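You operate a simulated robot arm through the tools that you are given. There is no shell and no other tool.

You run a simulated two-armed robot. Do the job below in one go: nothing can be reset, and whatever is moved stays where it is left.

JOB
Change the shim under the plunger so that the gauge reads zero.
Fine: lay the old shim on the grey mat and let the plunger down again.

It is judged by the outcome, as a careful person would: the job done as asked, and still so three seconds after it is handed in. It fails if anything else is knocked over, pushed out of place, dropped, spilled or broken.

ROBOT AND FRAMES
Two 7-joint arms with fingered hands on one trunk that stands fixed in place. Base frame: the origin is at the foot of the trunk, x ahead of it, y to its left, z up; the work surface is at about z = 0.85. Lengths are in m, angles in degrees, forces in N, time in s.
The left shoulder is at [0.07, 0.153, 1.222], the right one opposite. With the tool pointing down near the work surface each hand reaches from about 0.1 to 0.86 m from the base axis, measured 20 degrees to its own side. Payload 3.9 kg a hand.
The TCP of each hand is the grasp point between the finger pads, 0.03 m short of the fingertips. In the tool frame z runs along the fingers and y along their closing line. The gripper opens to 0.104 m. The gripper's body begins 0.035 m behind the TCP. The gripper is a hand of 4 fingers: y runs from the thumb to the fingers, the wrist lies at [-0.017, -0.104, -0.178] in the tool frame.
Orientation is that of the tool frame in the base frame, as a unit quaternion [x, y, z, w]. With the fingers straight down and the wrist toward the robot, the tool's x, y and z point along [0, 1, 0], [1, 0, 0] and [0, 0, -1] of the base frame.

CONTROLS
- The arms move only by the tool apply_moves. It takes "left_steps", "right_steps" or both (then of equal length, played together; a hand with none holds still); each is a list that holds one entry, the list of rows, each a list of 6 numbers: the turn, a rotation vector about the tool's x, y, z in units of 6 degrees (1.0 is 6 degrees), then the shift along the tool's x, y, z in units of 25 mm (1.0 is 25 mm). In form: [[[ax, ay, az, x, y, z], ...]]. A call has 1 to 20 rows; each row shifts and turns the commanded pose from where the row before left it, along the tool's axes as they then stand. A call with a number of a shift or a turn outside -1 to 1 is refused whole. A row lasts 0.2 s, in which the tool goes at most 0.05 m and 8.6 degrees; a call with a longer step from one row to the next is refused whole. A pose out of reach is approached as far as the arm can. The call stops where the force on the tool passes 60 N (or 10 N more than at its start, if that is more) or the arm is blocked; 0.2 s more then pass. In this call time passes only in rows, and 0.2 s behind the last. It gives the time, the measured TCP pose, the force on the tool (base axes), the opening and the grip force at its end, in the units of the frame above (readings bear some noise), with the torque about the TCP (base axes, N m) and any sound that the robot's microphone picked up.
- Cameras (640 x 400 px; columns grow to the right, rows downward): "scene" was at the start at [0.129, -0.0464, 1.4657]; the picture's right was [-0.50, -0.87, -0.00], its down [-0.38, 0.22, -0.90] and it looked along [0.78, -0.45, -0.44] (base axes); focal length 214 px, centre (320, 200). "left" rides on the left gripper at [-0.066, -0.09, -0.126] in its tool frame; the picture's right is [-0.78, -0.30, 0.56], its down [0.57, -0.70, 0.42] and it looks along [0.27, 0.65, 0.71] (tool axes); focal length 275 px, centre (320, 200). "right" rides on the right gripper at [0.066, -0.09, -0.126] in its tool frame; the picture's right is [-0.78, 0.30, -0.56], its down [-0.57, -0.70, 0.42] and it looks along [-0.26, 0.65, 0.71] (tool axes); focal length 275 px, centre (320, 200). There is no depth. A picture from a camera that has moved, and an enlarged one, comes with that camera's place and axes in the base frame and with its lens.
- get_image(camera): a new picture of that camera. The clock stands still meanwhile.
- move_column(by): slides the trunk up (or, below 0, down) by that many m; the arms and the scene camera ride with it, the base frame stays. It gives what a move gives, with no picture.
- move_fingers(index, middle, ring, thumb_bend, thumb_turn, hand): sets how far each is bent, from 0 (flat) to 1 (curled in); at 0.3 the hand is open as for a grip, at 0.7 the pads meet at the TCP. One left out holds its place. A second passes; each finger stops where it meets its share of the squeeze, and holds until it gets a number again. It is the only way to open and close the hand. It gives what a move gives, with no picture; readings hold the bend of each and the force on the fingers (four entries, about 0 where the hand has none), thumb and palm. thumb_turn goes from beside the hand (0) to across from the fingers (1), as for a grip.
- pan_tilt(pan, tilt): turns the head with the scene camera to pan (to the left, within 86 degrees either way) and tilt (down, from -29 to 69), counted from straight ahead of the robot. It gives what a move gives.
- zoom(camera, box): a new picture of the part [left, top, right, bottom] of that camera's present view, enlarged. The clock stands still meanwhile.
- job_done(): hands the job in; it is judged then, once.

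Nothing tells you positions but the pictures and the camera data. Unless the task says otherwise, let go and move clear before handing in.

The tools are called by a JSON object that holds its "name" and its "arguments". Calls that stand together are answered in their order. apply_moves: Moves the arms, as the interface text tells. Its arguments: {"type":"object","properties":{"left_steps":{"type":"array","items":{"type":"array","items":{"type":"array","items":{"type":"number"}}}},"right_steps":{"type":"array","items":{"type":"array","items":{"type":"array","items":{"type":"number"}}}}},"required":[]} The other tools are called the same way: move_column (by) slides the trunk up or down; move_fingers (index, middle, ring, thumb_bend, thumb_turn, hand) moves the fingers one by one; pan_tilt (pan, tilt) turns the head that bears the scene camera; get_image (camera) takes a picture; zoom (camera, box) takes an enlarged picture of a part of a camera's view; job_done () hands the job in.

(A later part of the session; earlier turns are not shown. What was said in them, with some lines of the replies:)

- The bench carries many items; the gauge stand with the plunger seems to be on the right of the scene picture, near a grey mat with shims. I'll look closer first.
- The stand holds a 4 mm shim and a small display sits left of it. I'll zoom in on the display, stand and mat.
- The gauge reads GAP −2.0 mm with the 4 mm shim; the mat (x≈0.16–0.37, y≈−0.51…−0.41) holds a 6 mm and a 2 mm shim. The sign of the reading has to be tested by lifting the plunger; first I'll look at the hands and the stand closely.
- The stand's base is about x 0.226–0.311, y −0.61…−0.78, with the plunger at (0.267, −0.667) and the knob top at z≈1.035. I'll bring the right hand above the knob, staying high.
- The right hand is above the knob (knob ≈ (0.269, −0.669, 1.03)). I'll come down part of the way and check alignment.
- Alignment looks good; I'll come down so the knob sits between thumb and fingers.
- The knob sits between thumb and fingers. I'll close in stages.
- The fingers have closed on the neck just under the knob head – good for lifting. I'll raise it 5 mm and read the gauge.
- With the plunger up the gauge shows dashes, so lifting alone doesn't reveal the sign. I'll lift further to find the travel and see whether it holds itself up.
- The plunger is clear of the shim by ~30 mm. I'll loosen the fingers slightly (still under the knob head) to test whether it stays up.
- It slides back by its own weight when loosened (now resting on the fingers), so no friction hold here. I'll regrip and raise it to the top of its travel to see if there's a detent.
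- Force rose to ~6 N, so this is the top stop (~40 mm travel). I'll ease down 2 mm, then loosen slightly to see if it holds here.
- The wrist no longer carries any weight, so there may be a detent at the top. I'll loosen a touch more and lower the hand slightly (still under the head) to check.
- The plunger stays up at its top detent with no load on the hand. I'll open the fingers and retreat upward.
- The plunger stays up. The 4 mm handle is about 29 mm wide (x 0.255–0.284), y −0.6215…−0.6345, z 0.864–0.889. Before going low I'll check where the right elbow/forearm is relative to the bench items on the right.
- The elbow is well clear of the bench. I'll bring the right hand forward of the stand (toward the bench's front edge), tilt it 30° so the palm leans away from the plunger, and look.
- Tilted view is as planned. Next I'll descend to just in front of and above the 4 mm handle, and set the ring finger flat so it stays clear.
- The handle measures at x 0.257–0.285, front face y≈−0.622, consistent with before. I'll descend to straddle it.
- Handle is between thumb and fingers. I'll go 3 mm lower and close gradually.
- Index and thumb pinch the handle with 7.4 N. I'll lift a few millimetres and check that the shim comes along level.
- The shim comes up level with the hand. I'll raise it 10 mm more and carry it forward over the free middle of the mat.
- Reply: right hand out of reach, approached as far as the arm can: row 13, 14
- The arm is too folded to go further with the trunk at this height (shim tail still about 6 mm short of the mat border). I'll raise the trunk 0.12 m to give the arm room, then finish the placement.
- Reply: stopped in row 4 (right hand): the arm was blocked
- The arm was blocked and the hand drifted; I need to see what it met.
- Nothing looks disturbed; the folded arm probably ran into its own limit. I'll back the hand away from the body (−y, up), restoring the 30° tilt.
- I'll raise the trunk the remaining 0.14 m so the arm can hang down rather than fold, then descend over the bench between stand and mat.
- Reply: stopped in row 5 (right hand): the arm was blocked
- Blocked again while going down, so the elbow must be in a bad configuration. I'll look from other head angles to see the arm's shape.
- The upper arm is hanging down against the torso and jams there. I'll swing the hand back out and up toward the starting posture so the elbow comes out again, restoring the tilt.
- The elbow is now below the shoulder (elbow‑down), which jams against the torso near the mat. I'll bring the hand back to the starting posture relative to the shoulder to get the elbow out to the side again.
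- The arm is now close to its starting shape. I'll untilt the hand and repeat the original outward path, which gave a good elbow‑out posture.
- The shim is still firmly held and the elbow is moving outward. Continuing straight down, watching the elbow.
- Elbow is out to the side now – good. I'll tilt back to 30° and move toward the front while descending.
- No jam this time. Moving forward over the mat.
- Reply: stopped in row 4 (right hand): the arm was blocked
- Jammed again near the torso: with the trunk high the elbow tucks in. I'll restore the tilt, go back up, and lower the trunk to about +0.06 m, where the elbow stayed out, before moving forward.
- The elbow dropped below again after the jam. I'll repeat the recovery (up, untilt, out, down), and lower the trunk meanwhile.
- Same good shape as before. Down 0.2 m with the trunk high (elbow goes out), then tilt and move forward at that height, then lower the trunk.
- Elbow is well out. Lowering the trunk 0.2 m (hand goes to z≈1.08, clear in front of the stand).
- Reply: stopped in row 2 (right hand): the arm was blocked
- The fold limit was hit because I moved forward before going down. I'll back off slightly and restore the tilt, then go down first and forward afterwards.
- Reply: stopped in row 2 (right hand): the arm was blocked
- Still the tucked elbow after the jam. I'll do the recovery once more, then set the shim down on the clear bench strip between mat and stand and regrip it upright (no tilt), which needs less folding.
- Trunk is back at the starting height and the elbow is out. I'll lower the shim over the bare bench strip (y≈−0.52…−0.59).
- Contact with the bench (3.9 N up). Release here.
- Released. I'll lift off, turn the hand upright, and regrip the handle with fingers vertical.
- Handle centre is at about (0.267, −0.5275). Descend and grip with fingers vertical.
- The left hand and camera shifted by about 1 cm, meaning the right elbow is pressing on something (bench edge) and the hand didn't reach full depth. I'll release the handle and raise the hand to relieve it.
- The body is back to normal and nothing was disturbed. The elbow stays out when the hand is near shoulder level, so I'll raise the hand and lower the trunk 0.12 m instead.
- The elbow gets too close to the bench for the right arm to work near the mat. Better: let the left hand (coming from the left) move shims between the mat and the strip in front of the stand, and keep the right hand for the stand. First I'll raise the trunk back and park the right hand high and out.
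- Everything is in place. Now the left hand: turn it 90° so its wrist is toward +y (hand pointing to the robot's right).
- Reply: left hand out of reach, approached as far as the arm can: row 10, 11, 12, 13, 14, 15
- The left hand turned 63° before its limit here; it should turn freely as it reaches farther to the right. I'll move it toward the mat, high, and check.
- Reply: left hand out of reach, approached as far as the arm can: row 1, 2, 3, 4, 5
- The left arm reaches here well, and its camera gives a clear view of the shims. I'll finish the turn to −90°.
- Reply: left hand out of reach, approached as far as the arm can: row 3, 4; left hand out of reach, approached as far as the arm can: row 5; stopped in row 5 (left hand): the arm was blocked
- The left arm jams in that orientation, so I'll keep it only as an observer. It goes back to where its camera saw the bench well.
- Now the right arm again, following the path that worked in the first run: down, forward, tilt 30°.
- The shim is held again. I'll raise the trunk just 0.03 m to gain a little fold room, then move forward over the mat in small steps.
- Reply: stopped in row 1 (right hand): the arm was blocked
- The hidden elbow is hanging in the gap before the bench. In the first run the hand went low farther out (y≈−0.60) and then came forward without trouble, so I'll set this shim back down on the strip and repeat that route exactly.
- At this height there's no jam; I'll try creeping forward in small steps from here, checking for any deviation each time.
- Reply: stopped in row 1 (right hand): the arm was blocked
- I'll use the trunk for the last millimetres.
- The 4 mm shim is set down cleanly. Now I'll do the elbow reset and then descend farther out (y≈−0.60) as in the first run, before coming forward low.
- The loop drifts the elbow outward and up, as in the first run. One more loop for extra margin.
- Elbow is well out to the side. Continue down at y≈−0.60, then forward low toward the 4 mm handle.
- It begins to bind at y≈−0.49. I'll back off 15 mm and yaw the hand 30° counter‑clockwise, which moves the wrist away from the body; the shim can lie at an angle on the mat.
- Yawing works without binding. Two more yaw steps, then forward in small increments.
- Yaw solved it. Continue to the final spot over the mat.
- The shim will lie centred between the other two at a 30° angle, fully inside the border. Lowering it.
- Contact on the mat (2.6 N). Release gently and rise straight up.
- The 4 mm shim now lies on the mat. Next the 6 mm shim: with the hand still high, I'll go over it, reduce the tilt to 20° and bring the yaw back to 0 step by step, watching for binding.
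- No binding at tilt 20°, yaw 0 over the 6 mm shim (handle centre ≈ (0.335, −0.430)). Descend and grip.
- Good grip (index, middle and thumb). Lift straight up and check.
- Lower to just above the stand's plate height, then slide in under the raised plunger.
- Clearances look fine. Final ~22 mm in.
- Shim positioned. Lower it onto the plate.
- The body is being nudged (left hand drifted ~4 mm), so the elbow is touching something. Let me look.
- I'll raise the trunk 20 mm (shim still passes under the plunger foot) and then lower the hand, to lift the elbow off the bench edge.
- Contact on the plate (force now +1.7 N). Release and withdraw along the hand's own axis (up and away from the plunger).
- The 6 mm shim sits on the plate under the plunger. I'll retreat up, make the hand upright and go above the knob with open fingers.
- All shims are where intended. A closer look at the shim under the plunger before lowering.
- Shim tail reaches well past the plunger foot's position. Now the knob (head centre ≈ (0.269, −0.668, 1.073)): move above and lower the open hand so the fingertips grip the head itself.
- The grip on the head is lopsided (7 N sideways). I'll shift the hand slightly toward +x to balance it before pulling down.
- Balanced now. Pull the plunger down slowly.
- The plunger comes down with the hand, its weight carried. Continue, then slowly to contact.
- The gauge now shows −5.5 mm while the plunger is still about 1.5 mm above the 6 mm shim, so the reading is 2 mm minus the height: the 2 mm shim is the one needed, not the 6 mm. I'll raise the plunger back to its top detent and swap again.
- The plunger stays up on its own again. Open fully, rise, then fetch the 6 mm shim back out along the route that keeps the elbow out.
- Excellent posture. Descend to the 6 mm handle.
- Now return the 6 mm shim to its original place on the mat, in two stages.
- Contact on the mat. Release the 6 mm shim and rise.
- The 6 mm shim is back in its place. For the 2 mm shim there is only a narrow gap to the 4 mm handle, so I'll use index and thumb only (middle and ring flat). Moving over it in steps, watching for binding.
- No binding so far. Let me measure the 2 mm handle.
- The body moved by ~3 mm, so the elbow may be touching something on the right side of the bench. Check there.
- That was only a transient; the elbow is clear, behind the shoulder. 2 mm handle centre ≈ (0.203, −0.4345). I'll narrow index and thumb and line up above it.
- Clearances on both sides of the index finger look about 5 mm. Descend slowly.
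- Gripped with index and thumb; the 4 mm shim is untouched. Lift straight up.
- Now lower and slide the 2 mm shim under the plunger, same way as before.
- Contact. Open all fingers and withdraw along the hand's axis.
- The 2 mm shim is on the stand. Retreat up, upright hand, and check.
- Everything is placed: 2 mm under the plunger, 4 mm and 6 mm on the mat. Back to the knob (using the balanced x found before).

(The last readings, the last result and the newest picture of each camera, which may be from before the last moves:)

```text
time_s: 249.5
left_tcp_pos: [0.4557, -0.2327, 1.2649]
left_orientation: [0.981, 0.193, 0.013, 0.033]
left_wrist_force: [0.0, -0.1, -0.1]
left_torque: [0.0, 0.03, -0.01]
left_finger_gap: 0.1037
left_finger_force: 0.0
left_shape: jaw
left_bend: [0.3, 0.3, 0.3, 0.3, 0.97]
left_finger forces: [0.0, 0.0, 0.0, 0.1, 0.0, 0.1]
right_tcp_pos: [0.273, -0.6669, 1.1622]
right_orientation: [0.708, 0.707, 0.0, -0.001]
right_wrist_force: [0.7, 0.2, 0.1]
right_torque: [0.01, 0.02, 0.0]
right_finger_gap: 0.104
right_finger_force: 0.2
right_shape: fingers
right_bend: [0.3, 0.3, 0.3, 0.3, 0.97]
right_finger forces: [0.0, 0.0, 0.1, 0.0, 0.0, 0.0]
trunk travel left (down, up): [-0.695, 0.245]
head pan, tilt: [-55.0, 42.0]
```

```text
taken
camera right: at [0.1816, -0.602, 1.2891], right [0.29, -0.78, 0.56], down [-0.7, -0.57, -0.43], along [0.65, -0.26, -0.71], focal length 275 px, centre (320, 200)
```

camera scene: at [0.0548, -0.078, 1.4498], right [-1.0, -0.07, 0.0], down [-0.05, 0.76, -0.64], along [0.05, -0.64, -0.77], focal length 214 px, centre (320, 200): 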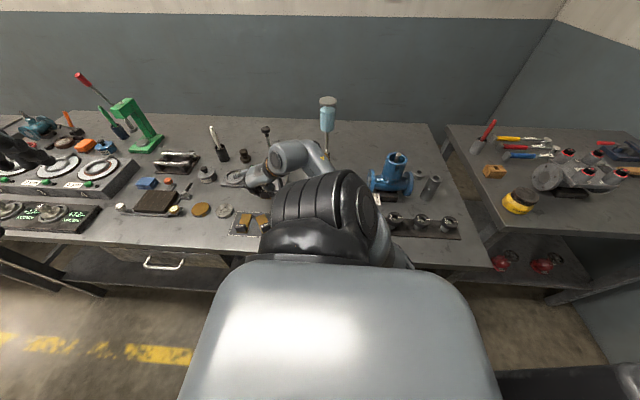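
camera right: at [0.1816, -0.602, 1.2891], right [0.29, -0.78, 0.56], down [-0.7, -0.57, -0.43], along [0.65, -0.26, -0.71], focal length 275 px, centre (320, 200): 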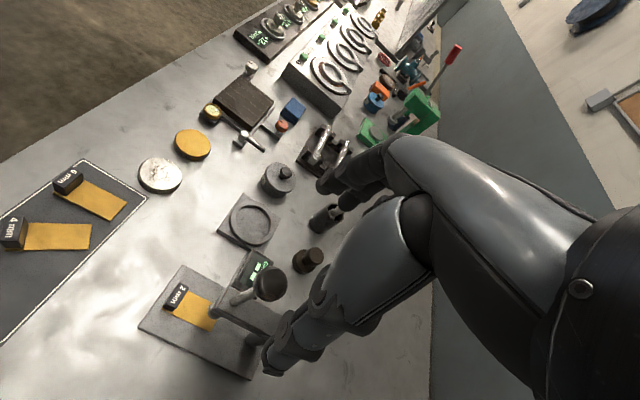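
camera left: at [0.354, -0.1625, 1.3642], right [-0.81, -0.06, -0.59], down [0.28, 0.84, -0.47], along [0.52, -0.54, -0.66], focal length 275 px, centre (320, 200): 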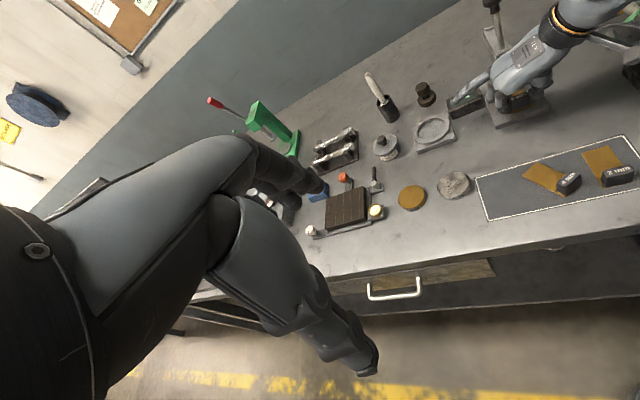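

{"name": "apply_moves", "arguments": {"right_steps": [[[0, 0, 0, 0, -0.03, 0.65], [0, 0, 0, 0, 0, 0.65], [0, 0, 0, 0, 0, 0.65], [0, 0, 0, 0, 0, 0.65]]]}}

{"name": "move_fingers", "arguments": {"hand": "right", "index": 0.56, "middle": 0.56, "ring": 0.5, "thumb_bend": 0.56}}

{"name": "move_fingers", "arguments": {"hand": "right", "index": 0.7, "middle": 0.7, "thumb_bend": 0.7}}

{"name": "zoom", "arguments": {"camera": "left", "box": [440, 0, 640, 130]}}

```text
time_s: 250.5
left_tcp_pos: [0.4555, -0.2326, 1.2663]
left_orientation: [0.981, 0.193, 0.014, 0.033]
left_wrist_force: [0.4, 0.6, 0.1]
left_torque: [-0.04, 0.01, -0.02]
left_finger_gap: 0.104
left_finger_force: 0.0
left_shape: jaw
left_bend: [0.3, 0.3, 0.3, 0.3, 0.97]
left_finger forces: [0.1, 0.0, 0.0, 0.1, 0.1, 0.1]
right_tcp_pos: [0.2706, -0.6664, 1.0971]
right_orientation: [0.708, 0.707, 0.001, -0.002]
right_wrist_force: [-0.1, -0.6, 0.6]
right_torque: [0.01, 0.02, 0.03]
right_finger_gap: 0.1044
right_finger_force: 0.1
right_shape: fingers
right_bend: [0.3, 0.3, 0.3, 0.3, 0.97]
right_finger forces: [0.0, 0.1, 0.1, 0.0, 0.0, 0.0]
trunk travel left (down, up): [-0.695, 0.245]
head pan, tilt: [-55.0, 42.0]
```

```text
time_s: 251.5
left_tcp_pos: [0.4558, -0.2317, 1.2655]
left_orientation: [0.98, 0.194, 0.014, 0.033]
left_wrist_force: [-0.1, -0.1, 0.2]
left_torque: [0.02, 0.0, 0.01]
left_finger_gap: 0.1037
left_finger_force: 0.1
left_shape: jaw
left_bend: [0.3, 0.3, 0.3, 0.3, 0.97]
left_finger forces: [0.0, 0.0, 0.0, 0.0, 0.0, 0.0]
right_tcp_pos: [0.2706, -0.6673, 1.0976]
right_orientation: [0.708, 0.706, 0.001, 0.0]
right_wrist_force: [0.2, -0.4, -0.2]
right_torque: [-0.03, 0.01, 0.01]
right_finger_gap: 0.0386
right_finger_force: 0.1
right_shape: fingers
right_bend: [0.56, 0.56, 0.5, 0.56, 0.97]
right_finger forces: [0.0, 0.0, 0.1, 0.1, 0.0, 0.0]
trunk travel left (down, up): [-0.695, 0.245]
head pan, tilt: [-55.0, 42.0]
```

```text
time_s: 252.5
left_tcp_pos: [0.4566, -0.2315, 1.2645]
left_orientation: [0.98, 0.193, 0.013, 0.033]
left_wrist_force: [-0.2, 0.3, 0.5]
left_torque: [0.01, 0.05, 0.0]
left_finger_gap: 0.1038
left_finger_force: 0.1
left_shape: jaw
left_bend: [0.3, 0.3, 0.3, 0.3, 0.97]
left_finger forces: [0.1, 0.0, 0.1, 0.0, 0.1, 0.1]
right_tcp_pos: [0.2731, -0.6671, 1.0974]
right_orientation: [0.707, 0.707, 0.001, -0.001]
right_wrist_force: [2.3, -0.4, 0.9]
right_torque: [0.01, -0.06, 0.04]
right_finger_gap: 0.0179
right_finger_force: 7.4
right_shape: fingers
right_bend: [0.65, 0.65, 0.5, 0.64, 0.97]
right_finger forces: [3.1, 5.4, 0.0, 0.0, 5.7, 0.1]
trunk travel left (down, up): [-0.695, 0.245]
head pan, tilt: [-55.0, 42.0]
```

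```text
3.08 times, centred on (540, 65) of left
camera zoom: at [0.3568, -0.1671, 1.3824], right [-0.81, -0.05, -0.59], down [0.28, 0.84, -0.46], along [0.52, -0.54, -0.66], focal length 847 px, centre (-357, 615)
```

zoom: 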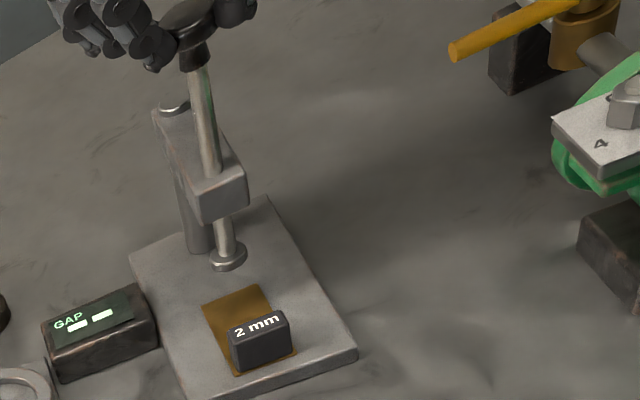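

Balanced grip. Lower the plunger gently.

{"name": "apply_moves", "arguments": {"right_steps": [[[0, 0, 0, 0, 0.03, 0.12], [0, 0, 0, 0, 0, 0.12], [0, 0, 0, 0, 0, 0.12], [0, 0, 0, 0, 0, 0.14], [0, 0, 0, 0, 0, 0.14], [0, 0, 0, 0, 0, 0.14], [0, 0, 0, 0, 0, 0.14], [0, 0, 0, 0, 0, 0.14], [0, 0, 0, 0, 0, 0.14], [0, 0, 0, 0, 0, 0.14]]]}}

{"name": "zoom", "arguments": {"camera": "left", "box": [440, 0, 640, 130]}}

```text
time_s: 254.7
left_tcp_pos: [0.4559, -0.2332, 1.2657]
left_orientation: [0.981, 0.193, 0.013, 0.032]
left_wrist_force: [0.3, 0.2, -0.1]
left_torque: [0.03, -0.02, 0.02]
left_finger_gap: 0.1035
left_finger_force: 0.1
left_shape: jaw
left_bend: [0.3, 0.3, 0.3, 0.3, 0.97]
left_finger forces: [0.0, 0.1, 0.1, 0.0, 0.0, 0.0]
right_tcp_pos: [0.272, -0.6665, 1.0637]
right_orientation: [0.708, 0.706, -0.001, 0.0]
right_wrist_force: [-0.2, 0.4, -2.2]
right_torque: [0.01, 0.0, 0.06]
right_finger_gap: 0.0179
right_finger_force: 6.6
right_shape: fingers
right_bend: [0.66, 0.66, 0.5, 0.64, 0.97]
right_finger forces: [2.6, 4.4, 0.0, 0.0, 6.2, 0.0]
trunk travel left (down, up): [-0.695, 0.245]
head pan, tilt: [-55.0, 42.0]
```

```text
3.08 times, centred on (540, 65) of left
camera zoom: at [0.3564, -0.1674, 1.3825], right [-0.81, -0.05, -0.59], down [0.28, 0.84, -0.46], along [0.52, -0.54, -0.66], focal length 847 px, centre (-357, 615)
```

zoom: 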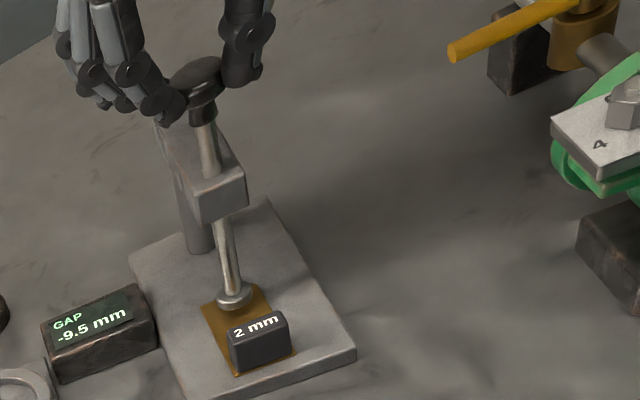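

Reading −9.5 mm, as expected from the relation. Lower the remaining ~9.5 mm slowly.

{"name": "apply_moves", "arguments": {"right_steps": [[[0, 0, 0, 0, 0, 0.1], [0, 0, 0, 0, 0, 0.1], [0, 0, 0, 0, 0, 0.1]]]}}

{"name": "apply_moves", "arguments": {"right_steps": [[[0, 0, 0, 0, 0, 0.05]]]}}

{"name": "zoom", "arguments": {"camera": "left", "box": [440, 0, 640, 130]}}

```text
time_s: 255.5
left_tcp_pos: [0.4563, -0.2322, 1.2656]
left_orientation: [0.981, 0.193, 0.014, 0.033]
left_wrist_force: [0.5, -0.9, 0.4]
left_torque: [-0.02, -0.04, -0.01]
left_finger_gap: 0.1038
left_finger_force: 0.1
left_shape: jaw
left_bend: [0.3, 0.3, 0.3, 0.3, 0.97]
left_finger forces: [0.0, 0.0, 0.0, 0.0, 0.0, 0.0]
right_tcp_pos: [0.2728, -0.6669, 1.0561]
right_orientation: [0.708, 0.706, 0.001, 0.0]
right_wrist_force: [-1.0, -0.3, -3.0]
right_torque: [0.01, -0.02, 0.07]
right_finger_gap: 0.0179
right_finger_force: 6.4
right_shape: fingers
right_bend: [0.66, 0.66, 0.5, 0.64, 0.97]
right_finger forces: [2.7, 4.2, 0.1, 0.1, 6.3, 0.0]
trunk travel left (down, up): [-0.695, 0.245]
head pan, tilt: [-55.0, 42.0]
```

```text
time_s: 255.9
left_tcp_pos: [0.4551, -0.233, 1.2659]
left_orientation: [0.981, 0.193, 0.013, 0.033]
left_wrist_force: [0.9, 0.3, -0.5]
left_torque: [-0.02, 0.01, 0.0]
left_finger_gap: 0.104
left_finger_force: 0.1
left_shape: jaw
left_bend: [0.3, 0.3, 0.3, 0.3, 0.97]
left_finger forces: [0.0, 0.0, 0.2, 0.1, 0.1, 0.0]
right_tcp_pos: [0.2731, -0.6661, 1.0569]
right_orientation: [0.708, 0.706, 0.001, -0.001]
right_wrist_force: [0.3, 0.2, -2.5]
right_torque: [-0.01, -0.02, 0.04]
right_finger_gap: 0.0184
right_finger_force: 6.3
right_shape: fingers
right_bend: [0.66, 0.66, 0.5, 0.64, 0.97]
right_finger forces: [2.8, 4.4, 0.1, 0.0, 6.1, 0.0]
trunk travel left (down, up): [-0.695, 0.245]
head pan, tilt: [-55.0, 42.0]
```

```text
3.08 times, centred on (540, 65) of left
camera zoom: at [0.3565, -0.1676, 1.3824], right [-0.81, -0.05, -0.59], down [0.28, 0.84, -0.46], along [0.52, -0.54, -0.66], focal length 847 px, centre (-357, 615)
```

zoom: 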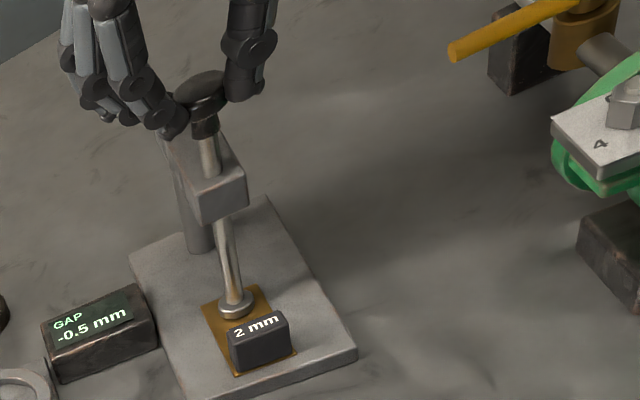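

{"name": "apply_moves", "arguments": {"right_steps": [[[0, 0, 0, 0, 0, 0.03]]]}}

{"name": "zoom", "arguments": {"camera": "left", "box": [440, 0, 640, 130]}}

```text
time_s: 256.3
left_tcp_pos: [0.456, -0.2334, 1.2651]
left_orientation: [0.981, 0.193, 0.013, 0.032]
left_wrist_force: [-0.1, 0.1, -0.3]
left_torque: [0.03, -0.01, 0.0]
left_finger_gap: 0.104
left_finger_force: 0.0
left_shape: jaw
left_bend: [0.3, 0.3, 0.3, 0.3, 0.97]
left_finger forces: [0.0, 0.0, 0.1, 0.1, 0.0, 0.0]
right_tcp_pos: [0.2725, -0.6668, 1.0545]
right_orientation: [0.708, 0.706, 0.001, -0.001]
right_wrist_force: [0.5, -0.3, -2.0]
right_torque: [-0.05, 0.01, 0.07]
right_finger_gap: 0.0181
right_finger_force: 6.6
right_shape: fingers
right_bend: [0.66, 0.66, 0.5, 0.64, 0.97]
right_finger forces: [2.6, 4.4, 0.1, 0.1, 6.3, 0.0]
trunk travel left (down, up): [-0.695, 0.245]
head pan, tilt: [-55.0, 42.0]
```

```text
3.08 times, centred on (540, 65) of left
camera zoom: at [0.3562, -0.1674, 1.3825], right [-0.81, -0.05, -0.59], down [0.28, 0.84, -0.46], along [0.52, -0.54, -0.66], focal length 847 px, centre (-357, 615)
```

zoom: 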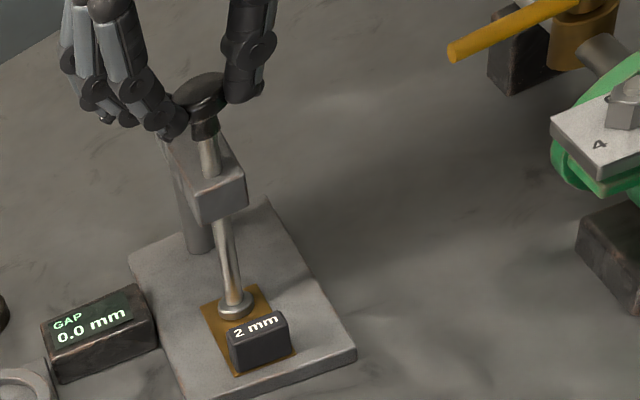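

The gauge reads 0.0 mm. Loosen the grip gently, then open and rise.

{"name": "apply_moves", "arguments": {"right_steps": [[[0, 0, 0, 0, 0, 0.02]]]}}

{"name": "move_fingers", "arguments": {"hand": "right", "index": 0.63, "middle": 0.63, "thumb_bend": 0.62}}

{"name": "move_fingers", "arguments": {"hand": "right", "index": 0.3, "middle": 0.3, "ring": 0.3, "thumb_bend": 0.3}}

{"name": "zoom", "arguments": {"camera": "left", "box": [440, 0, 640, 130]}}

```text
time_s: 256.7
left_tcp_pos: [0.4561, -0.2317, 1.265]
left_orientation: [0.981, 0.193, 0.013, 0.033]
left_wrist_force: [-0.1, -0.2, -0.7]
left_torque: [0.01, 0.0, -0.02]
left_finger_gap: 0.104
left_finger_force: 0.0
left_shape: jaw
left_bend: [0.3, 0.3, 0.3, 0.3, 0.97]
left_finger forces: [0.0, 0.0, 0.0, 0.0, 0.0, 0.0]
right_tcp_pos: [0.273, -0.6665, 1.0555]
right_orientation: [0.708, 0.706, 0.001, 0.0]
right_wrist_force: [-0.4, -0.1, 0.6]
right_torque: [0.02, 0.02, 0.02]
right_finger_gap: 0.0179
right_finger_force: 7.2
right_shape: fingers
right_bend: [0.66, 0.66, 0.5, 0.64, 0.97]
right_finger forces: [2.8, 4.8, 0.0, 0.1, 6.5, 0.0]
trunk travel left (down, up): [-0.695, 0.245]
head pan, tilt: [-55.0, 42.0]
```

```text
time_s: 257.7
left_tcp_pos: [0.4559, -0.2329, 1.2662]
left_orientation: [0.981, 0.192, 0.013, 0.033]
left_wrist_force: [-0.1, 1.2, 0.3]
left_torque: [0.0, 0.0, 0.0]
left_finger_gap: 0.1038
left_finger_force: 0.1
left_shape: jaw
left_bend: [0.3, 0.3, 0.3, 0.3, 0.97]
left_finger forces: [0.0, 0.0, 0.1, 0.1, 0.0, 0.1]
right_tcp_pos: [0.273, -0.6664, 1.0547]
right_orientation: [0.708, 0.706, 0.0, -0.001]
right_wrist_force: [-1.6, -0.4, 0.3]
right_torque: [0.03, 0.06, -0.01]
right_finger_gap: 0.0224
right_finger_force: 0.4
right_shape: fingers
right_bend: [0.63, 0.63, 0.5, 0.61, 0.97]
right_finger forces: [0.0, 0.2, 0.0, 0.1, 1.2, 0.1]
trunk travel left (down, up): [-0.695, 0.245]
head pan, tilt: [-55.0, 42.0]
```

```text
time_s: 258.7
left_tcp_pos: [0.4543, -0.2314, 1.2656]
left_orientation: [0.981, 0.193, 0.014, 0.033]
left_wrist_force: [0.0, 0.1, 0.1]
left_torque: [0.0, 0.01, 0.01]
left_finger_gap: 0.1039
left_finger_force: 0.1
left_shape: jaw
left_bend: [0.3, 0.3, 0.3, 0.3, 0.97]
left_finger forces: [0.0, 0.1, 0.0, 0.0, 0.0, 0.0]
right_tcp_pos: [0.2724, -0.6664, 1.0546]
right_orientation: [0.708, 0.706, 0.001, -0.001]
right_wrist_force: [-0.4, 0.8, -0.9]
right_torque: [0.03, -0.04, 0.01]
right_finger_gap: 0.1043
right_finger_force: 0.0
right_shape: fingers
right_bend: [0.3, 0.3, 0.3, 0.3, 0.97]
right_finger forces: [0.0, 0.1, 0.0, 0.0, 0.0, 0.1]
trunk travel left (down, up): [-0.695, 0.245]
head pan, tilt: [-55.0, 42.0]
```

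```text
3.08 times, centred on (540, 65) of left
camera zoom: at [0.3563, -0.1671, 1.3825], right [-0.81, -0.05, -0.59], down [0.28, 0.84, -0.46], along [0.52, -0.54, -0.66], focal length 847 px, centre (-357, 615)
```

zoom: 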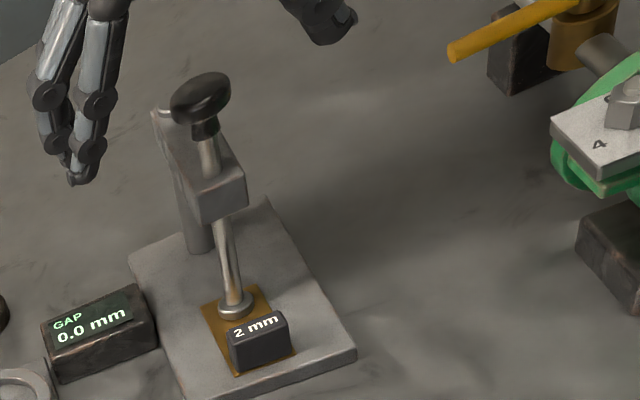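

Released: the plunger rests on the 2 mm shim and the gauge reads 0.0 mm. Rise clear and check the whole scene.

{"name": "apply_moves", "arguments": {"right_steps": [[[0, 0, 0, 0, 0, -0.5], [0, 0, 0, 0, 0, -0.9], [0, 0, 0, 0, 0, -0.9], [0, 0, 0, 0, 0, -0.9], [0, 0, 0, 0, 0, -0.9], [0, 0, 0, 0, 0, -0.9], [0, 0, 0, 0, 0, -0.9], [0, 0, 0, 0, 0, -0.9]]]}}

{"name": "get_image", "arguments": {"camera": "scene"}}

{"name": "zoom", "arguments": {"camera": "scene", "box": [280, 150, 440, 280]}}

{"name": "get_image", "arguments": {"camera": "left"}}

{"name": "get_image", "arguments": {"camera": "right"}}

```text
time_s: 260.5
left_tcp_pos: [0.4559, -0.2318, 1.2667]
left_orientation: [0.981, 0.193, 0.013, 0.033]
left_wrist_force: [0.7, -0.1, -0.3]
left_torque: [-0.01, 0.03, -0.02]
left_finger_gap: 0.1038
left_finger_force: 0.1
left_shape: jaw
left_bend: [0.3, 0.3, 0.3, 0.3, 0.97]
left_finger forces: [0.0, 0.1, 0.1, 0.1, 0.0, 0.0]
right_tcp_pos: [0.272, -0.6666, 1.2243]
right_orientation: [0.708, 0.706, 0.001, -0.001]
right_wrist_force: [-0.5, 0.2, -0.2]
right_torque: [0.01, -0.03, -0.02]
right_finger_gap: 0.1043
right_finger_force: 0.0
right_shape: fingers
right_bend: [0.3, 0.3, 0.3, 0.3, 0.97]
right_finger forces: [0.1, 0.0, 0.0, 0.1, 0.0, 0.0]
trunk travel left (down, up): [-0.695, 0.245]
head pan, tilt: [-55.0, 42.0]
```

```text
taken
camera scene: at [0.0973, -0.0692, 1.461], right [-0.82, -0.57, 0.0], down [-0.38, 0.55, -0.74], along [0.43, -0.61, -0.67], focal length 214 px, centre (320, 200)
```

scene: 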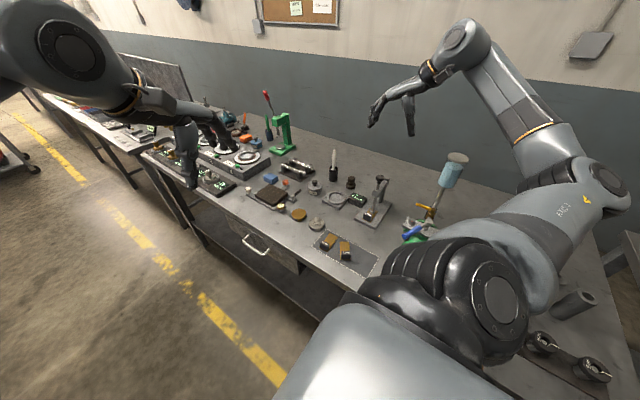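

```text
3.08 times, centred on (360, 215) of scene
camera zoom: at [0.0973, -0.0692, 1.461], right [-0.82, -0.57, 0.0], down [-0.38, 0.55, -0.74], along [0.43, -0.61, -0.67], focal length 660 px, centre (197, 154)
```

zoom: 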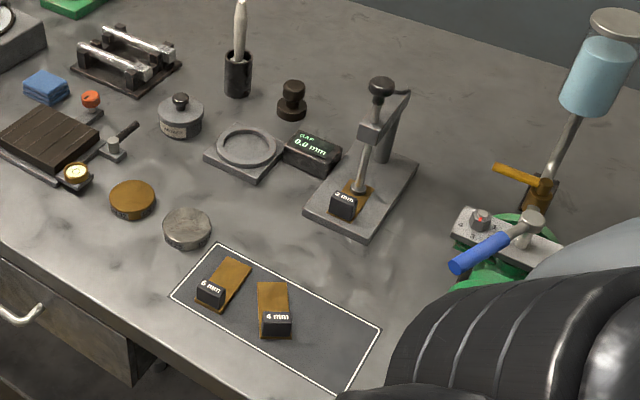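

```text
taken
camera left: at [0.3564, -0.1667, 1.3825], right [-0.81, -0.05, -0.59], down [0.28, 0.84, -0.47], along [0.52, -0.54, -0.66], focal length 275 px, centre (320, 200)
```

left: 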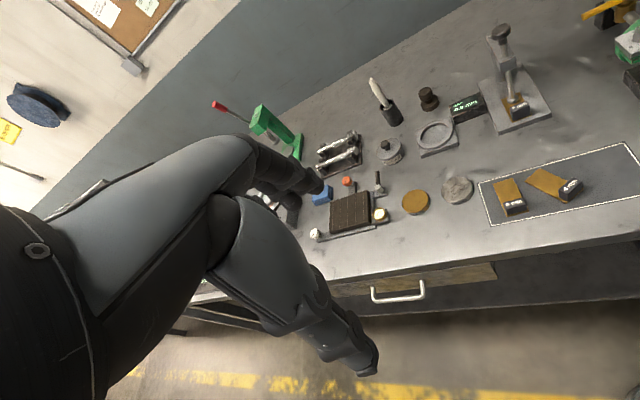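

```text
taken
camera right: at [0.1812, -0.6016, 1.3512], right [0.29, -0.78, 0.56], down [-0.7, -0.57, -0.43], along [0.65, -0.26, -0.71], focal length 275 px, centre (320, 200)
```

right: 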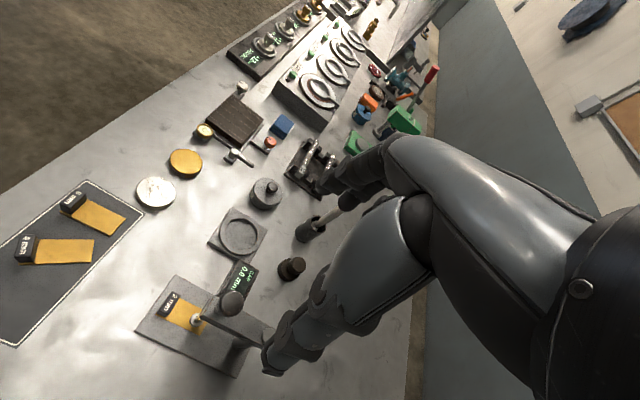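

Gauge reads 0.0 mm, the 4 mm and 6 mm shims lie inside the mat. I'll check that nothing on the right side of the bench was disturbed by the elbow.

{"name": "apply_moves", "arguments": {"right_steps": [[[0, 0, 0, 0.4, 0.5, -0.8], [0, 0, 0, 0.4, 0.5, -0.8], [0, 0, 0, 0.4, 0.5, -0.8], [0, 0, 0, 0.4, 0.5, -0.8], [0, 0, 0, 0.4, 0.5, -0.5]]]}}

{"name": "pan_tilt", "arguments": {"pan": -86, "tilt": 48}}

{"name": "get_image", "arguments": {"camera": "scene"}}

{"name": "zoom", "arguments": {"camera": "scene", "box": [200, 110, 480, 290]}}

```text
time_s: 261.7
left_tcp_pos: [0.4558, -0.2311, 1.2659]
left_orientation: [0.98, 0.194, 0.013, 0.033]
left_wrist_force: [-0.2, 0.0, -0.3]
left_torque: [0.0, 0.0, 0.01]
left_finger_gap: 0.1037
left_finger_force: 0.0
left_shape: jaw
left_bend: [0.3, 0.3, 0.3, 0.3, 0.97]
left_finger forces: [0.1, 0.0, 0.0, 0.0, 0.1, 0.0]
right_tcp_pos: [0.3362, -0.6184, 1.3168]
right_orientation: [0.708, 0.706, 0.001, -0.001]
right_wrist_force: [0.4, -0.2, 0.8]
right_torque: [0.0, 0.0, 0.0]
right_finger_gap: 0.104
right_finger_force: 0.1
right_shape: fingers
right_bend: [0.3, 0.3, 0.3, 0.3, 0.97]
right_finger forces: [0.0, 0.1, 0.0, 0.0, 0.1, 0.0]
trunk travel left (down, up): [-0.695, 0.245]
head pan, tilt: [-55.0, 42.0]
```

```text
time_s: 262.7
left_tcp_pos: [0.4561, -0.2316, 1.2646]
left_orientation: [0.981, 0.192, 0.013, 0.034]
left_wrist_force: [0.8, 0.6, -0.2]
left_torque: [-0.02, 0.0, 0.03]
left_finger_gap: 0.1041
left_finger_force: 0.0
left_shape: jaw
left_bend: [0.3, 0.3, 0.3, 0.3, 0.97]
left_finger forces: [0.0, 0.0, 0.0, 0.0, 0.0, 0.0]
right_tcp_pos: [0.3344, -0.6189, 1.3173]
right_orientation: [0.708, 0.706, 0.001, -0.001]
right_wrist_force: [-0.1, 0.1, 1.3]
right_torque: [0.02, -0.03, 0.01]
right_finger_gap: 0.1042
right_finger_force: 0.1
right_shape: fingers
right_bend: [0.3, 0.3, 0.3, 0.3, 0.97]
right_finger forces: [0.1, 0.0, 0.0, 0.0, 0.0, 0.0]
trunk travel left (down, up): [-0.695, 0.245]
head pan, tilt: [-85.9, 48.0]
```

```text
taken
camera scene: at [0.0549, -0.0799, 1.4526], right [-1.0, -0.07, 0.0], down [-0.05, 0.74, -0.67], along [0.05, -0.67, -0.74], focal length 214 px, centre (320, 200)
```

scene: 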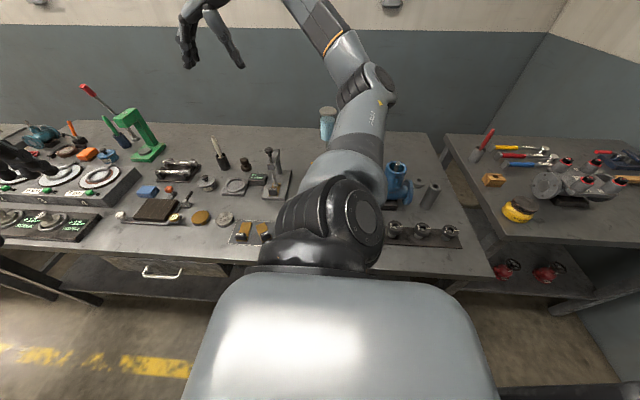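

```text
2.22 times, centred on (340, 200) of scene
camera zoom: at [0.0549, -0.0799, 1.4526], right [-1.0, -0.07, 0.0], down [-0.05, 0.74, -0.67], along [0.05, -0.67, -0.74], focal length 477 px, centre (276, 200)
```

zoom: 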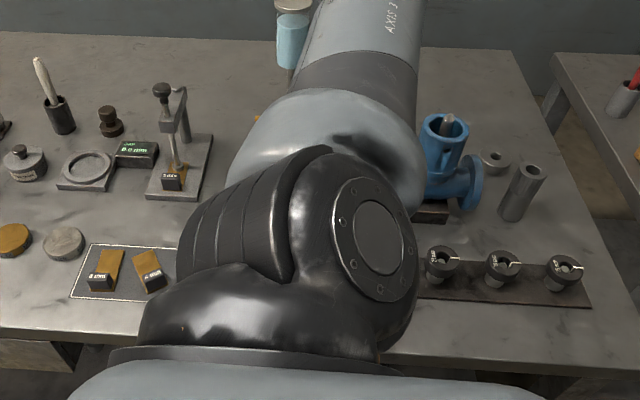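

Everything stands as before: valve, pegs and pipe undisturbed, plunger down on the 2 mm shim, gauge at 0.0 mm, old 4 mm shim on the mat, hands clear. Handing in.

{"name": "job_done", "arguments": {}}

```text
The job is handed in.
```

The plunger is down on the 2 mm shim and the gauge reads 0.0 mm. The old 4 mm shim is on the grey mat.

- **Wrong shim first:** I first tried the 6 mm shim. The reading while lowering the plunger onto it showed the 2 mm shim was the right one, so I swapped them. The 6 mm shim is back in its place on the mat.
- **How the 4 mm lies:** It sits inside the mat's border, but turned about 30° from how the other shims lay.
- **Arm contact:** While working near the mat, the right arm jammed several times and nudged the robot's body by about a centimetre at most. I checked the bench before handing in and saw nothing knocked over or moved.

Both hands are empty and clear of the bench.
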